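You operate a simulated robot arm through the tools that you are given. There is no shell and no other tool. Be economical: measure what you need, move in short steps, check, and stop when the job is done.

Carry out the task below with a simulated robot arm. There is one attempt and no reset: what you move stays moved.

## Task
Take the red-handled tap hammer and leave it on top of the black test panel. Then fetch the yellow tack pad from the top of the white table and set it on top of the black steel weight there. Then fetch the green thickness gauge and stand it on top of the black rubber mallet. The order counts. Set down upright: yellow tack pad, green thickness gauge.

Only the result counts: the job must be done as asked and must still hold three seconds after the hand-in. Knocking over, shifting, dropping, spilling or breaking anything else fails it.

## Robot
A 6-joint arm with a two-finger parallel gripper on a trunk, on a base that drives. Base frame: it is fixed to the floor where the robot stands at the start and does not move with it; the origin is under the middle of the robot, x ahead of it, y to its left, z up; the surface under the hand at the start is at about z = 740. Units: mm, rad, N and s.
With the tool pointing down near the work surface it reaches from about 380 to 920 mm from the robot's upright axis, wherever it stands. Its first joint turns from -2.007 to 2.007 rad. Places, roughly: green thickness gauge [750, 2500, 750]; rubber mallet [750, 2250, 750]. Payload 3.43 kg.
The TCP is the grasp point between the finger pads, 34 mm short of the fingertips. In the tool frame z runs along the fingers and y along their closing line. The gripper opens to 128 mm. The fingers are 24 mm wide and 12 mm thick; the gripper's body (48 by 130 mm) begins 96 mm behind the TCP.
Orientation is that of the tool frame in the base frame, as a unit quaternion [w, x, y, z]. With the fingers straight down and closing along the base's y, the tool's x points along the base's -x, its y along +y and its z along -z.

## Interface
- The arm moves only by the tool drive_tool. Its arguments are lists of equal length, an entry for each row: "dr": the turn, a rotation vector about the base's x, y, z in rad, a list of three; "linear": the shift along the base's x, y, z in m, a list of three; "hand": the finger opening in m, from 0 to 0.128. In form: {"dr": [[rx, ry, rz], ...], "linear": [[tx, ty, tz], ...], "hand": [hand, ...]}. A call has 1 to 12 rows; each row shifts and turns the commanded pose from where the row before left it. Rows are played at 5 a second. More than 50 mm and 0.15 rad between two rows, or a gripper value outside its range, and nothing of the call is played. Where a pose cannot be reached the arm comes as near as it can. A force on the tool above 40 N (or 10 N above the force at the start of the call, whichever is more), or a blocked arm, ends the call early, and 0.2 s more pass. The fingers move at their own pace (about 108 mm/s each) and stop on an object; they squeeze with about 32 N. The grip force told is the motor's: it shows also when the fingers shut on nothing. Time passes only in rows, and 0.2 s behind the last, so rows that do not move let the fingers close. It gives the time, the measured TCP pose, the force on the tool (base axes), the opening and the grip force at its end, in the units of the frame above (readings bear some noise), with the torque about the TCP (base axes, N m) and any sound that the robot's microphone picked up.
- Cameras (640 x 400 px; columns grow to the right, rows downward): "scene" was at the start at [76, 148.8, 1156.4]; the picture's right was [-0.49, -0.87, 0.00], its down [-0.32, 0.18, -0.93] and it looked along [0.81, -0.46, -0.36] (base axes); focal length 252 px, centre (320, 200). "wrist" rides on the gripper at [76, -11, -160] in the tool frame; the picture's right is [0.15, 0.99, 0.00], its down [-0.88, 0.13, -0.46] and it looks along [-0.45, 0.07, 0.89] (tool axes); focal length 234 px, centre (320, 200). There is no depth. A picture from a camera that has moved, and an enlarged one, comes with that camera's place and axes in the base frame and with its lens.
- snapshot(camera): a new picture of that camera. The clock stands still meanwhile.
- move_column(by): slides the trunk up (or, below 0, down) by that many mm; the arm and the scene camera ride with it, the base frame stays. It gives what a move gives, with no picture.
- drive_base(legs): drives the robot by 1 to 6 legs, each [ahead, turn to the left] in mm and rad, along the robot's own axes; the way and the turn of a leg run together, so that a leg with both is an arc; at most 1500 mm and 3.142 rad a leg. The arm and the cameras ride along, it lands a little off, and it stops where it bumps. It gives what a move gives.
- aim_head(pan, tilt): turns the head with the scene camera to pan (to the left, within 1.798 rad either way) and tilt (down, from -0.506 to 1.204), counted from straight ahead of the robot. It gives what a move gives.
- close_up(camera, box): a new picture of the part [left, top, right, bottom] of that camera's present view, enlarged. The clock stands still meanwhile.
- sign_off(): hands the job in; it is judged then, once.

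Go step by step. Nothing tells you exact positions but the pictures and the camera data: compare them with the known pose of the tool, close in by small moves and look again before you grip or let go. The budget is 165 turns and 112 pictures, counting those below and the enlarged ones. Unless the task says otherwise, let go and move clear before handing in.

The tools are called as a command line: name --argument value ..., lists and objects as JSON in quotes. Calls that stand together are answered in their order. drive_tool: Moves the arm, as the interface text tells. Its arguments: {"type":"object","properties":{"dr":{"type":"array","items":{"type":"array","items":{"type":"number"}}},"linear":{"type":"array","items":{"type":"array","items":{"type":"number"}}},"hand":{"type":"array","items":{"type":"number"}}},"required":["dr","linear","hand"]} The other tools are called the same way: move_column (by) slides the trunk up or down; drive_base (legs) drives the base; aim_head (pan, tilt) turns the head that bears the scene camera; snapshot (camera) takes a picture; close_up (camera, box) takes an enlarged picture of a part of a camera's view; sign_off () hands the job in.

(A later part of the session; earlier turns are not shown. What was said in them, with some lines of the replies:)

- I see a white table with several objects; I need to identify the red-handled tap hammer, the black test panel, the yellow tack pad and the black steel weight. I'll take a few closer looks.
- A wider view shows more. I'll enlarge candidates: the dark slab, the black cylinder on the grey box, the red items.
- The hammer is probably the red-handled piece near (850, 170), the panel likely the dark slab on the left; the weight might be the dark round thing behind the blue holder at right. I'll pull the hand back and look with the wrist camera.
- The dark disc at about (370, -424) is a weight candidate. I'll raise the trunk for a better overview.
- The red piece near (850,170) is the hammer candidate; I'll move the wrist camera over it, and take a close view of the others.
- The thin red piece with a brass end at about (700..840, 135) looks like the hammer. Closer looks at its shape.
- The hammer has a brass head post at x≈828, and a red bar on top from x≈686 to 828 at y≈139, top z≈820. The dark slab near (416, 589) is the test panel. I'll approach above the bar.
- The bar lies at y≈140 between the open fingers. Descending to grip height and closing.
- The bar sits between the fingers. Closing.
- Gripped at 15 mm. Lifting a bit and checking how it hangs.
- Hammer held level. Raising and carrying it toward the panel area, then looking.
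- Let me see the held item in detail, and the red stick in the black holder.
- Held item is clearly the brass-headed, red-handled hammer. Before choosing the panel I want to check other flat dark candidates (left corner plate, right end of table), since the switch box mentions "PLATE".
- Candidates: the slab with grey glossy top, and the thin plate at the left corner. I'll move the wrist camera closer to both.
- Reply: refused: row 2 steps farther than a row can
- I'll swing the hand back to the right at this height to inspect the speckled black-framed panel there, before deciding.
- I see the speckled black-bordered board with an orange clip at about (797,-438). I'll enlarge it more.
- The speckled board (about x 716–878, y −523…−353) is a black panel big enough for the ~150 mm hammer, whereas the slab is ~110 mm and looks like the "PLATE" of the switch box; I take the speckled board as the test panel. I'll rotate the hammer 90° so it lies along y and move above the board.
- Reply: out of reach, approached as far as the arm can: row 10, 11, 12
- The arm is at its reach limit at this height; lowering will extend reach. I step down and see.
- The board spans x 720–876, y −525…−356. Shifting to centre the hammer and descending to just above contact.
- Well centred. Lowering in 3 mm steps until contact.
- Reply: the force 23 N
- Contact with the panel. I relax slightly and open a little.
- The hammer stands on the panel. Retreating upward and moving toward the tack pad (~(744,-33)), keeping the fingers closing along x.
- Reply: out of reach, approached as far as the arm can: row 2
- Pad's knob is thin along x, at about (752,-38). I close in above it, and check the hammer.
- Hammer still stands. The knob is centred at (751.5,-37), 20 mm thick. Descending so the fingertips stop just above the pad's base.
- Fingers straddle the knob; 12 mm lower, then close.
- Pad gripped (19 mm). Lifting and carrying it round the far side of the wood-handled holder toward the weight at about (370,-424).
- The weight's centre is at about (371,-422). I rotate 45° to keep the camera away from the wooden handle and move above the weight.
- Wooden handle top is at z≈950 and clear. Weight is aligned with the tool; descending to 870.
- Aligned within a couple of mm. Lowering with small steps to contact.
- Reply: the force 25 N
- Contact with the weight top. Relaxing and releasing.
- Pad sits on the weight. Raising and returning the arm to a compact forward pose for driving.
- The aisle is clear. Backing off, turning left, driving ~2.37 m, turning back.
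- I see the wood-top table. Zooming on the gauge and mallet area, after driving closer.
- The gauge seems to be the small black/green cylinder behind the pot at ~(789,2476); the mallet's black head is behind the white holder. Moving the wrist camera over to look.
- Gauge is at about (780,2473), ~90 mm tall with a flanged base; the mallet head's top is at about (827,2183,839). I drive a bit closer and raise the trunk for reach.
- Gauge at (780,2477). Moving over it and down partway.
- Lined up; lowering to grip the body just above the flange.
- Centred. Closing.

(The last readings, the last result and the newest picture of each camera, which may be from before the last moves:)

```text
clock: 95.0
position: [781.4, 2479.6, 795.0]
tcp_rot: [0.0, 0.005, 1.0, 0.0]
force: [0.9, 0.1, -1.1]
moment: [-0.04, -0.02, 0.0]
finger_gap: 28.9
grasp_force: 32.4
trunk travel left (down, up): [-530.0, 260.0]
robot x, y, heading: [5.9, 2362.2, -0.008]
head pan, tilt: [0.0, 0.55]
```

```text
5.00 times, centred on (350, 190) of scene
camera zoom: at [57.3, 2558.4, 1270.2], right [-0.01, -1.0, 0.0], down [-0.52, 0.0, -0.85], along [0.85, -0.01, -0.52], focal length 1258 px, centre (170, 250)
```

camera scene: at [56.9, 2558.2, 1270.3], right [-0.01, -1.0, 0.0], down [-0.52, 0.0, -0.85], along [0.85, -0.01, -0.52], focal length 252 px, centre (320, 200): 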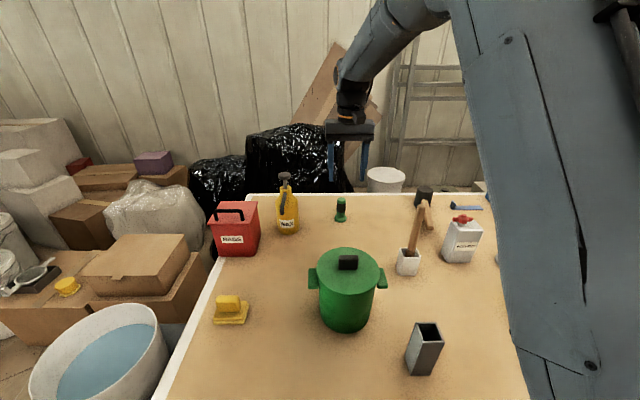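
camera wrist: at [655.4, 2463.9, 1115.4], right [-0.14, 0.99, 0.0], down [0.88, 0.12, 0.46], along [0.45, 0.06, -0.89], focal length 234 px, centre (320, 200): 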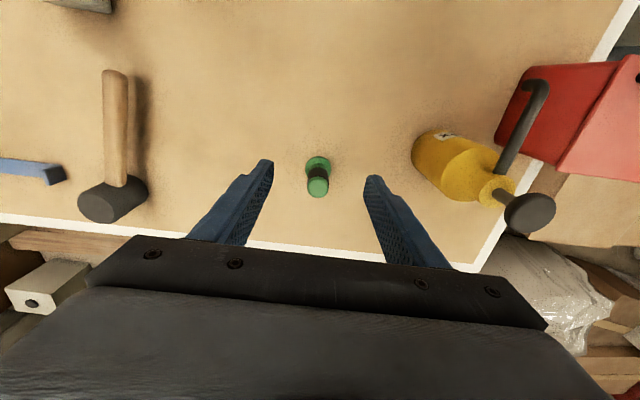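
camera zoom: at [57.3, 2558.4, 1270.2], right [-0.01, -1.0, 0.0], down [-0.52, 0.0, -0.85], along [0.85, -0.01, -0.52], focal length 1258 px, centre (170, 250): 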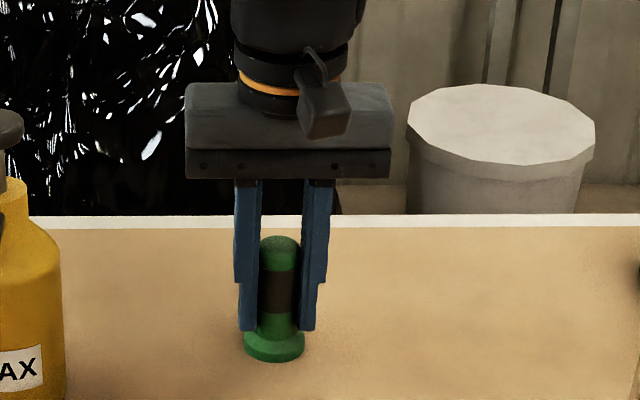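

Gripped at 29 mm. Lifting and moving toward the mallet, stopping short to look.

drive_tool --dr '[[0, 0, 0], [0, 0, 0], [0, 0, 0], [0, 0, 0], [0, 0, 0], [0, 0, 0], [0, 0, 0], [0, 0, 0], [0, 0, 0]]' --linear '[[0, 0, 0.03], [0, 0, 0.045], [0, 0, 0.045], [0, 0, 0.04], [0.004, -0.045, 0], [0.004, -0.045, 0], [0.004, -0.045, 0], [0.004, -0.045, 0], [0.004, -0.04, 0]]' --hand '[0, 0, 0, 0, 0, 0, 0, 0, 0]'

snapshot --camera "wrist"

close_up --camera "scene" --box '[350, 130, 470, 240]'

```text
clock: 97.0
position: [800.3, 2257.6, 954.0]
tcp_rot: [0.001, 0.004, 1.0, 0.0]
force: [-0.8, 1.1, -1.3]
moment: [-0.1, 0.04, 0.0]
finger_gap: 28.7
grasp_force: 32.3
trunk travel left (down, up): [-530.0, 260.0]
robot x, y, heading: [3.9, 2362.9, -0.01]
head pan, tilt: [0.0, 0.55]
```

```text
37 pictures are left
camera wrist: at [724.6, 2246.6, 1113.6], right [-0.14, 0.99, 0.0], down [0.88, 0.12, 0.46], along [0.45, 0.06, -0.89], focal length 234 px, centre (320, 200)
```

wrist: 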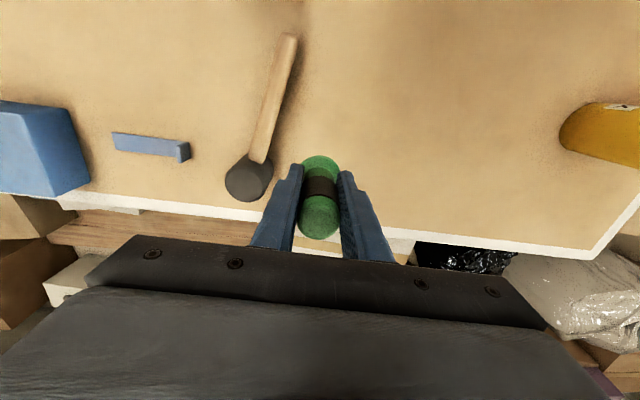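

```text
3.64 times, centred on (410, 185) of scene
camera zoom: at [57.2, 2558.8, 1270.2], right [-0.01, -1.0, 0.0], down [-0.52, 0.0, -0.85], along [0.85, -0.01, -0.52], focal length 915 px, centre (-7, 254)
```

zoom: 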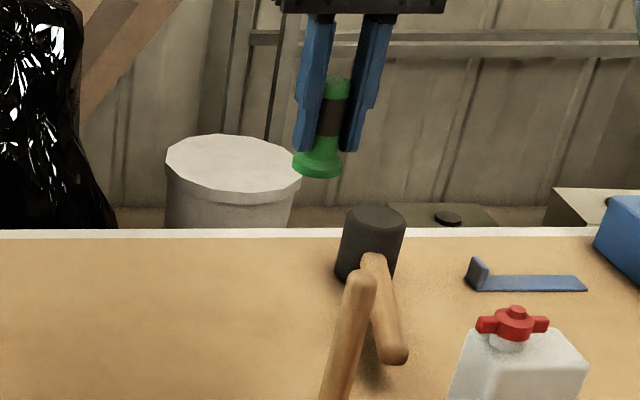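

close_up --camera "wrist" --box '[200, 110, 360, 230]'

```text
3.33 times, centred on (280, 170) of wrist
camera zoom: at [724.6, 2246.6, 1113.6], right [-0.14, 0.99, 0.0], down [0.88, 0.12, 0.46], along [0.45, 0.06, -0.89], focal length 781 px, centre (453, 300)
```

zoom: 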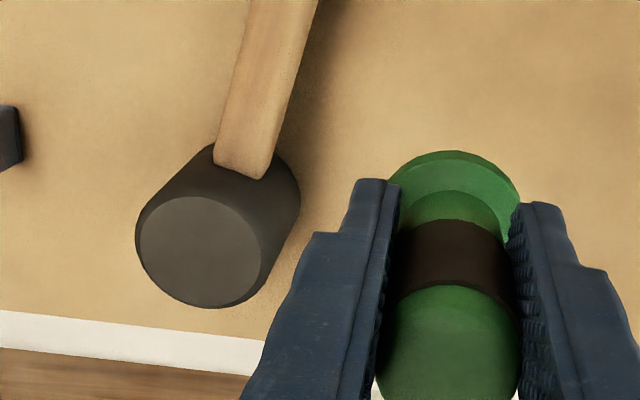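

Using both top and bottom circles, the mallet head is a vertical cylinder at about (868,2160), top z≈813, ~57 mm wide. Moving above it and looking again.

drive_tool --dr '[[0, 0, 0], [0, 0, 0], [0, 0, 0]]' --linear '[[0.023, -0.032, -0.01], [0.023, -0.032, -0.01], [0.022, -0.032, -0.01]]' --hand '[0, 0, 0]'

close_up --camera "wrist" --box '[240, 80, 400, 240]'

close_up --camera "scene" --box '[370, 130, 470, 230]'

```text
clock: 97.8
position: [868.8, 2161.0, 926.7]
tcp_rot: [0.001, 0.005, 1.0, -0.001]
force: [-0.5, 0.3, -1.0]
moment: [-0.05, -0.04, -0.02]
finger_gap: 28.9
grasp_force: 32.0
trunk travel left (down, up): [-530.0, 260.0]
robot x, y, heading: [5.6, 2362.1, -0.006]
head pan, tilt: [0.0, 0.55]
```

```text
2.50 times, centred on (320, 160) of wrist
camera zoom: at [792.3, 2151.4, 1085.0], right [-0.14, 0.99, 0.0], down [0.88, 0.12, 0.46], along [0.45, 0.06, -0.89], focal length 585 px, centre (320, 300)
```

zoom: 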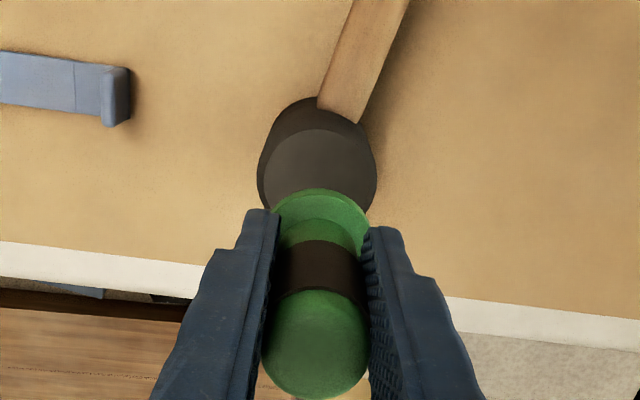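

```text
4.00 times, centred on (420, 180) of scene
camera zoom: at [56.8, 2558.7, 1270.2], right [-0.01, -1.0, 0.0], down [-0.52, 0.0, -0.85], along [0.85, -0.01, -0.52], focal length 1007 px, centre (-80, 280)
```

zoom: 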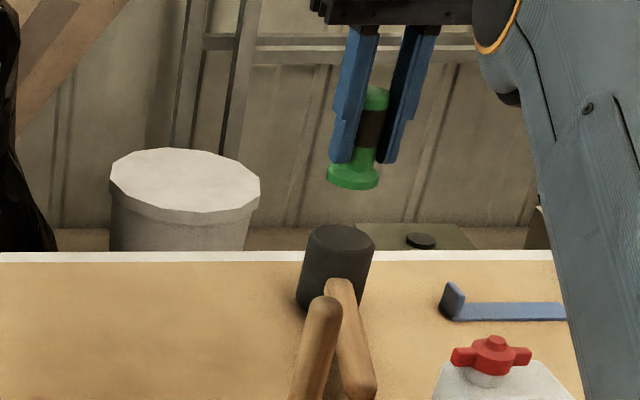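

The head's top centre computes to (870,2161): aligned within 2 mm. Descending to just above.

drive_tool --dr '[[0, 0, 0], [0, 0, 0], [0, 0, 0]]' --linear '[[0.001, 0.001, -0.018], [0.001, 0, -0.015], [0, 0, -0.01]]' --hand '[0, 0, 0]'

close_up --camera "wrist" --box '[240, 80, 400, 240]'

close_up --camera "scene" --box '[370, 130, 470, 230]'

```text
clock: 98.6
position: [871.4, 2162.1, 882.2]
tcp_rot: [0.001, 0.006, 1.0, 0.0]
force: [-0.1, -0.2, -1.9]
moment: [0.03, 0.03, 0.04]
finger_gap: 28.8
grasp_force: 31.5
trunk travel left (down, up): [-530.0, 260.0]
robot x, y, heading: [9.7, 2363.7, -0.012]
head pan, tilt: [0.0, 0.55]
```

```text
2.50 times, centred on (320, 160) of wrist
camera zoom: at [794.6, 2152.4, 1040.8], right [-0.14, 0.99, 0.0], down [0.88, 0.12, 0.46], along [0.45, 0.06, -0.89], focal length 585 px, centre (320, 300)
```

zoom: 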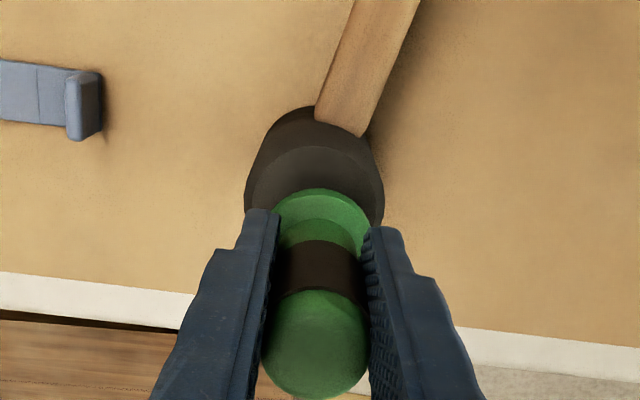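

```text
4.00 times, centred on (420, 180) of scene
camera zoom: at [57.3, 2558.3, 1270.2], right [-0.01, -1.0, 0.0], down [-0.52, 0.0, -0.85], along [0.85, -0.01, -0.52], focal length 1007 px, centre (-80, 280)
```

zoom: 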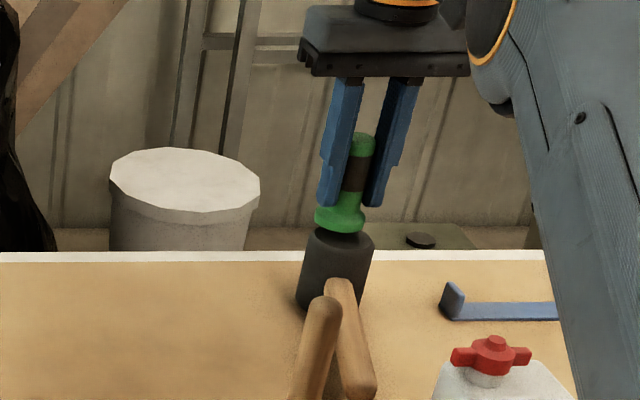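

Gauge base is within ~2 mm of the head's centre. Final lowering in small steps.

drive_tool --dr '[[0, 0, 0], [0, 0, 0], [0, 0, 0], [0, 0, 0], [0, 0, 0]]' --linear '[[-0.001, -0.001, -0.002], [0, 0, -0.002], [0, 0, -0.0015], [0, 0, -0.0015], [0, 0, -0.0015]]' --hand '[0, 0, 0, 0, 0]'

close_up --camera "scene" --box '[380, 150, 430, 210]'

```text
clock: 99.8
position: [869.8, 2161.1, 873.9]
tcp_rot: [0.001, 0.005, 1.0, 0.0]
force: [-0.2, 0.0, -0.7]
moment: [0.01, 0.01, 0.01]
finger_gap: 28.9
grasp_force: 32.5
trunk travel left (down, up): [-530.0, 260.0]
robot x, y, heading: [9.5, 2365.3, -0.014]
head pan, tilt: [0.0, 0.55]
```

```text
6.67 times, centred on (405, 180) of scene
camera zoom: at [57.4, 2558.3, 1270.2], right [-0.01, -1.0, 0.0], down [-0.52, 0.0, -0.85], along [0.85, -0.01, -0.52], focal length 1678 px, centre (-247, 333)
```

zoom: 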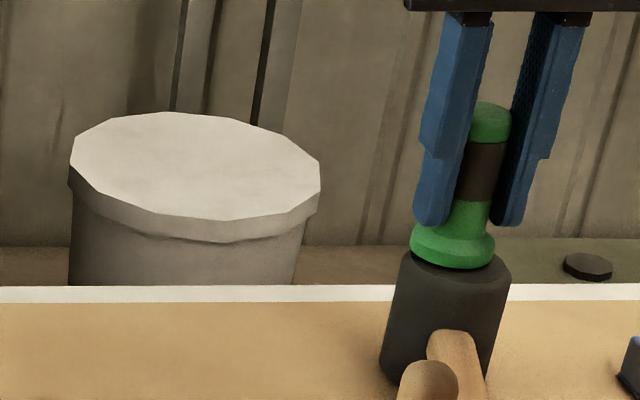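

Slight (~3 mm) offset toward +y seen; correcting 2 mm and continuing to contact.

drive_tool --dr '[[0, 0, 0], [0, 0, 0], [0, 0, 0], [0, 0, 0], [0, 0, 0], [0, 0, 0], [0, 0, 0]]' --linear '[[0, -0.002, 0], [0, 0, -0.0015], [0, 0, -0.0015], [0, 0, -0.0015], [0, 0, -0.0015], [0, 0, -0.0015], [0, 0, -0.001]]' --hand '[0, 0, 0, 0, 0, 0, 0]'

```text
clock: 101.4
position: [870.5, 2161.1, 867.3]
tcp_rot: [0.003, 0.005, 1.0, -0.001]
force: [3.0, 0.8, 25.8]
moment: [0.09, -0.35, -0.04]
finger_gap: 29.0
grasp_force: 31.9
trunk travel left (down, up): [-530.0, 260.0]
robot x, y, heading: [5.5, 2361.5, -0.01]
head pan, tilt: [0.0, 0.55]
```

Contact at the predicted height. Relaxing the push, then a look before release.

drive_tool --dr '[[0, 0, 0], [0, 0, 0]]' --linear '[[0, 0, 0.0012], [0, 0, 0]]' --hand '[0, 0]'

close_up --camera "scene" --box '[380, 150, 430, 210]'

close_up --camera "wrist" --box '[240, 80, 400, 240]'

```text
clock: 102.0
position: [870.9, 2158.8, 867.7]
tcp_rot: [0.001, 0.005, 1.0, 0.0]
force: [6.2, -0.2, 22.8]
moment: [0.01, -0.7, 0.0]
finger_gap: 28.5
grasp_force: 32.1
trunk travel left (down, up): [-530.0, 260.0]
robot x, y, heading: [6.0, 2365.2, -0.012]
head pan, tilt: [0.0, 0.55]
```

```text
6.67 times, centred on (405, 180) of scene
camera zoom: at [56.6, 2558.5, 1270.2], right [-0.01, -1.0, 0.0], down [-0.52, 0.0, -0.85], along [0.85, -0.01, -0.52], focal length 1678 px, centre (-247, 333)
```

zoom: 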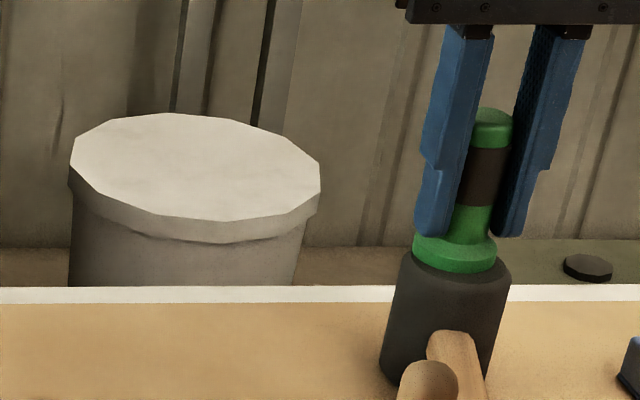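

```text
2.50 times, centred on (320, 160) of wrist
camera zoom: at [793.2, 2149.8, 1026.1], right [-0.14, 0.99, 0.0], down [0.88, 0.12, 0.46], along [0.45, 0.06, -0.89], focal length 585 px, centre (320, 300)
```

zoom: 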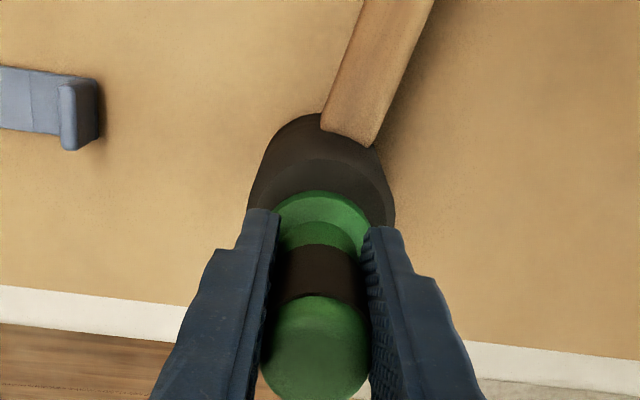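

Well centred. Relaxing a bit more, then release gently.

drive_tool --dr '[[0, 0, 0], [0, 0, 0]]' --linear '[[0, 0, 0.001], [0, 0, 0]]' --hand '[0, 0]'

```text
clock: 102.6
position: [870.5, 2159.3, 868.0]
tcp_rot: [0.0, 0.005, 1.0, 0.001]
force: [6.9, -0.4, 17.1]
moment: [0.12, -0.61, -0.06]
finger_gap: 29.0
grasp_force: 32.2
trunk travel left (down, up): [-530.0, 260.0]
robot x, y, heading: [2.9, 2362.7, -0.01]
head pan, tilt: [0.0, 0.55]
```

drive_tool --dr '[[0, 0, 0], [0, 0, 0], [0, 0, 0]]' --linear '[[0, 0, 0.001], [0, 0, 0.0005], [0, 0, 0]]' --hand '[0, 0, 0]'

```text
clock: 103.4
position: [869.2, 2159.0, 868.2]
tcp_rot: [-0.001, 0.005, 1.0, 0.0]
force: [0.5, -0.1, 3.2]
moment: [-0.02, -0.15, 0.03]
finger_gap: 28.8
grasp_force: 32.1
trunk travel left (down, up): [-530.0, 260.0]
robot x, y, heading: [6.6, 2362.4, -0.007]
head pan, tilt: [0.0, 0.55]
```

Force nearly gone, so it rests flat. Releasing.

drive_tool --dr '[[0, 0, 0], [0, 0, 0], [0, 0, 0], [0, 0, 0], [0, 0, 0], [0, 0, 0]]' --linear '[[0, 0, 0], [0, 0, 0], [0, 0, 0], [0, 0, 0], [0, 0, 0], [0, 0, 0]]' --hand '[0.032, 0.036, 0.042, 0.05, 0.06, 0.06]'

close_up --camera "scene" --box '[380, 150, 430, 210]'

```text
clock: 104.8
position: [870.7, 2159.6, 868.0]
tcp_rot: [0.0, 0.005, 1.0, 0.0]
force: [-0.1, 0.0, 0.5]
moment: [0.0, 0.01, -0.04]
finger_gap: 60.0
grasp_force: 0.1
trunk travel left (down, up): [-530.0, 260.0]
robot x, y, heading: [8.4, 2361.7, -0.012]
head pan, tilt: [0.0, 0.55]
```

```text
6.67 times, centred on (405, 180) of scene
camera zoom: at [57.3, 2558.3, 1270.2], right [-0.01, -1.0, 0.0], down [-0.52, 0.0, -0.85], along [0.85, -0.01, -0.52], focal length 1678 px, centre (-247, 333)
```

zoom: 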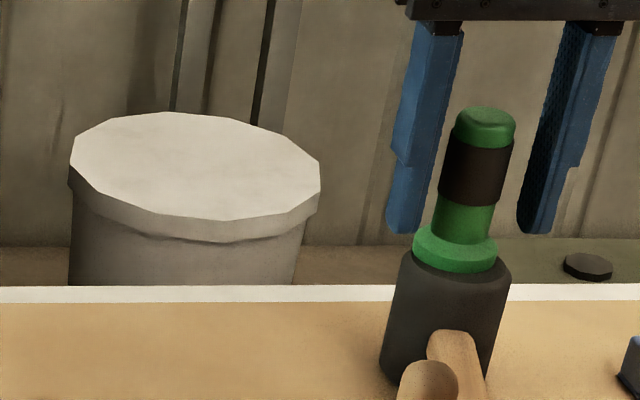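

Gauge stands upright on the mallet head. Retreating straight up with the trunk, then back.

move_column --by 150

drive_tool --dr '[[0, 0, 0], [0, 0, 0], [0, 0, 0], [0, 0, 0], [0, 0, 0]]' --linear '[[-0.04, 0.01, 0.02], [-0.045, 0.01, 0.01], [-0.045, 0.01, 0.01], [-0.045, 0.01, 0], [-0.045, 0.01, 0]]' --hand '[0.06, 0.06, 0.06, 0.06, 0.06]'

snapshot --camera "scene"

snapshot --camera "wrist"

```text
clock: 106.6
position: [846.4, 2160.5, 1018.0]
tcp_rot: [0.0, 0.005, 1.0, 0.0]
force: [-0.1, -0.3, -0.4]
moment: [0.03, 0.01, 0.0]
finger_gap: 59.9
grasp_force: 0.1
trunk travel left (down, up): [-680.0, 110.0]
robot x, y, heading: [8.2, 2366.3, -0.005]
head pan, tilt: [0.0, 0.55]
```

```text
clock: 107.8
position: [625.3, 2209.7, 1058.9]
tcp_rot: [0.0, 0.004, 1.0, 0.0]
force: [1.5, 0.2, -1.0]
moment: [0.0, 0.08, 0.02]
finger_gap: 60.0
grasp_force: 0.0
trunk travel left (down, up): [-680.0, 110.0]
robot x, y, heading: [7.0, 2363.6, -0.007]
head pan, tilt: [0.0, 0.55]
```

```text
26 pictures are left
camera scene: at [16.2, 2558.5, 1420.2], right [-0.01, -1.0, 0.0], down [-0.52, 0.0, -0.85], along [0.85, -0.01, -0.52], focal length 252 px, centre (320, 200)
```

scene: 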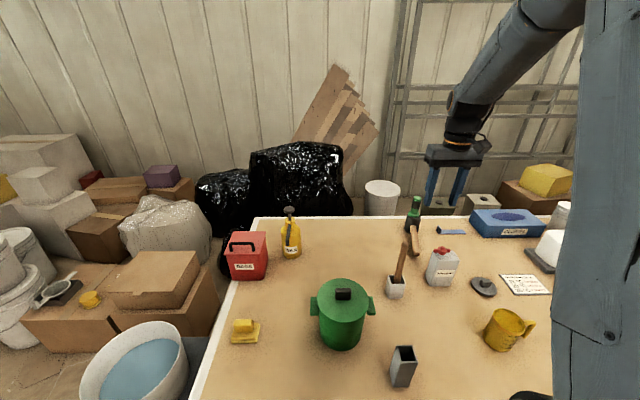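

```text
25 pictures are left
camera wrist: at [549.3, 2199.5, 1217.4], right [-0.14, 0.99, 0.0], down [0.88, 0.12, 0.46], along [0.45, 0.06, -0.89], focal length 234 px, centre (320, 200)
```

wrist: 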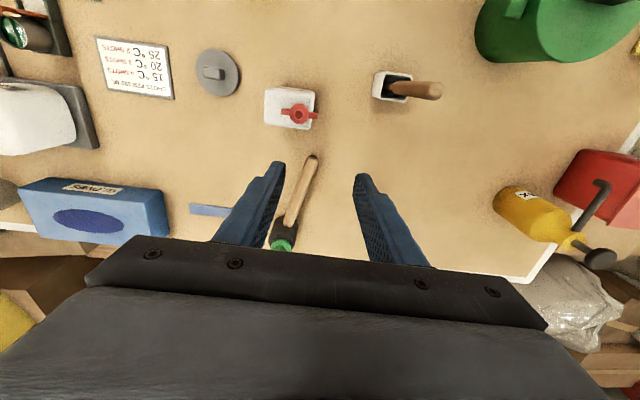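

close_up --camera "scene" --box '[380, 180, 450, 260]'

aim_head --pan -1.2 --tilt 0.35

snapshot --camera "scene"

```text
5.00 times, centred on (415, 220) of scene
camera zoom: at [16.2, 2558.5, 1420.2], right [-0.01, -1.0, 0.0], down [-0.52, 0.0, -0.85], along [0.85, -0.01, -0.52], focal length 1258 px, centre (-155, 100)
```

zoom: 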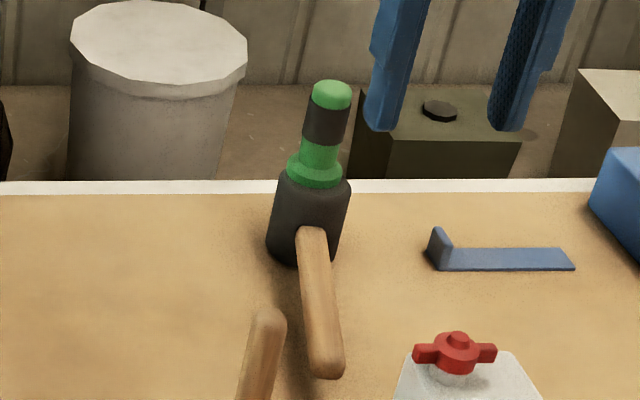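

```text
clock: 109.2
position: [626.8, 2209.1, 1058.8]
tcp_rot: [-0.001, 0.005, 1.0, 0.001]
force: [-0.5, 0.1, 0.7]
moment: [0.0, -0.04, 0.02]
finger_gap: 60.1
grasp_force: 0.0
trunk travel left (down, up): [-680.0, 110.0]
robot x, y, heading: [5.6, 2363.4, -0.008]
head pan, tilt: [-1.201, 0.351]
```

```text
23 pictures are left
camera scene: at [-41.3, 2472.4, 1438.5], right [-0.94, -0.35, 0.0], down [-0.12, 0.32, -0.94], along [0.33, -0.88, -0.34], focal length 252 px, centre (320, 200)
```

scene: 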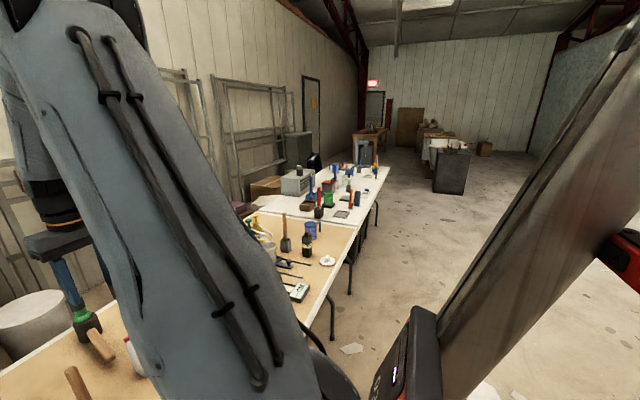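

All three items are where they should be: the hammer stands on the panel, the pad sits on the weight, and the gauge stands upright on the mallet head. The hand is clear, so I'm handing in.

sign_off

```text
The job is handed in.
```

I've handed the job in with all three items placed in the order you asked, though I had to judge which object was the black test panel.

- **Hammer:** it stands on the black-bordered speckled board at the far right of the white table. The other candidate was a smaller dark slab on the left. I chose the board because it is large enough for the hammer, and the slab looked like the hot plate that the switch box labels "PLATE".
- **Yellow tack pad:** it sits upright on the black octagonal weight.
- **Green thickness gauge:** it stands upright on the head of the black rubber mallet and was still standing after the hand moved away.

I last saw the hammer and the pad before driving to the second table, and both were in place then. I saw nothing else knocked over or shifted.
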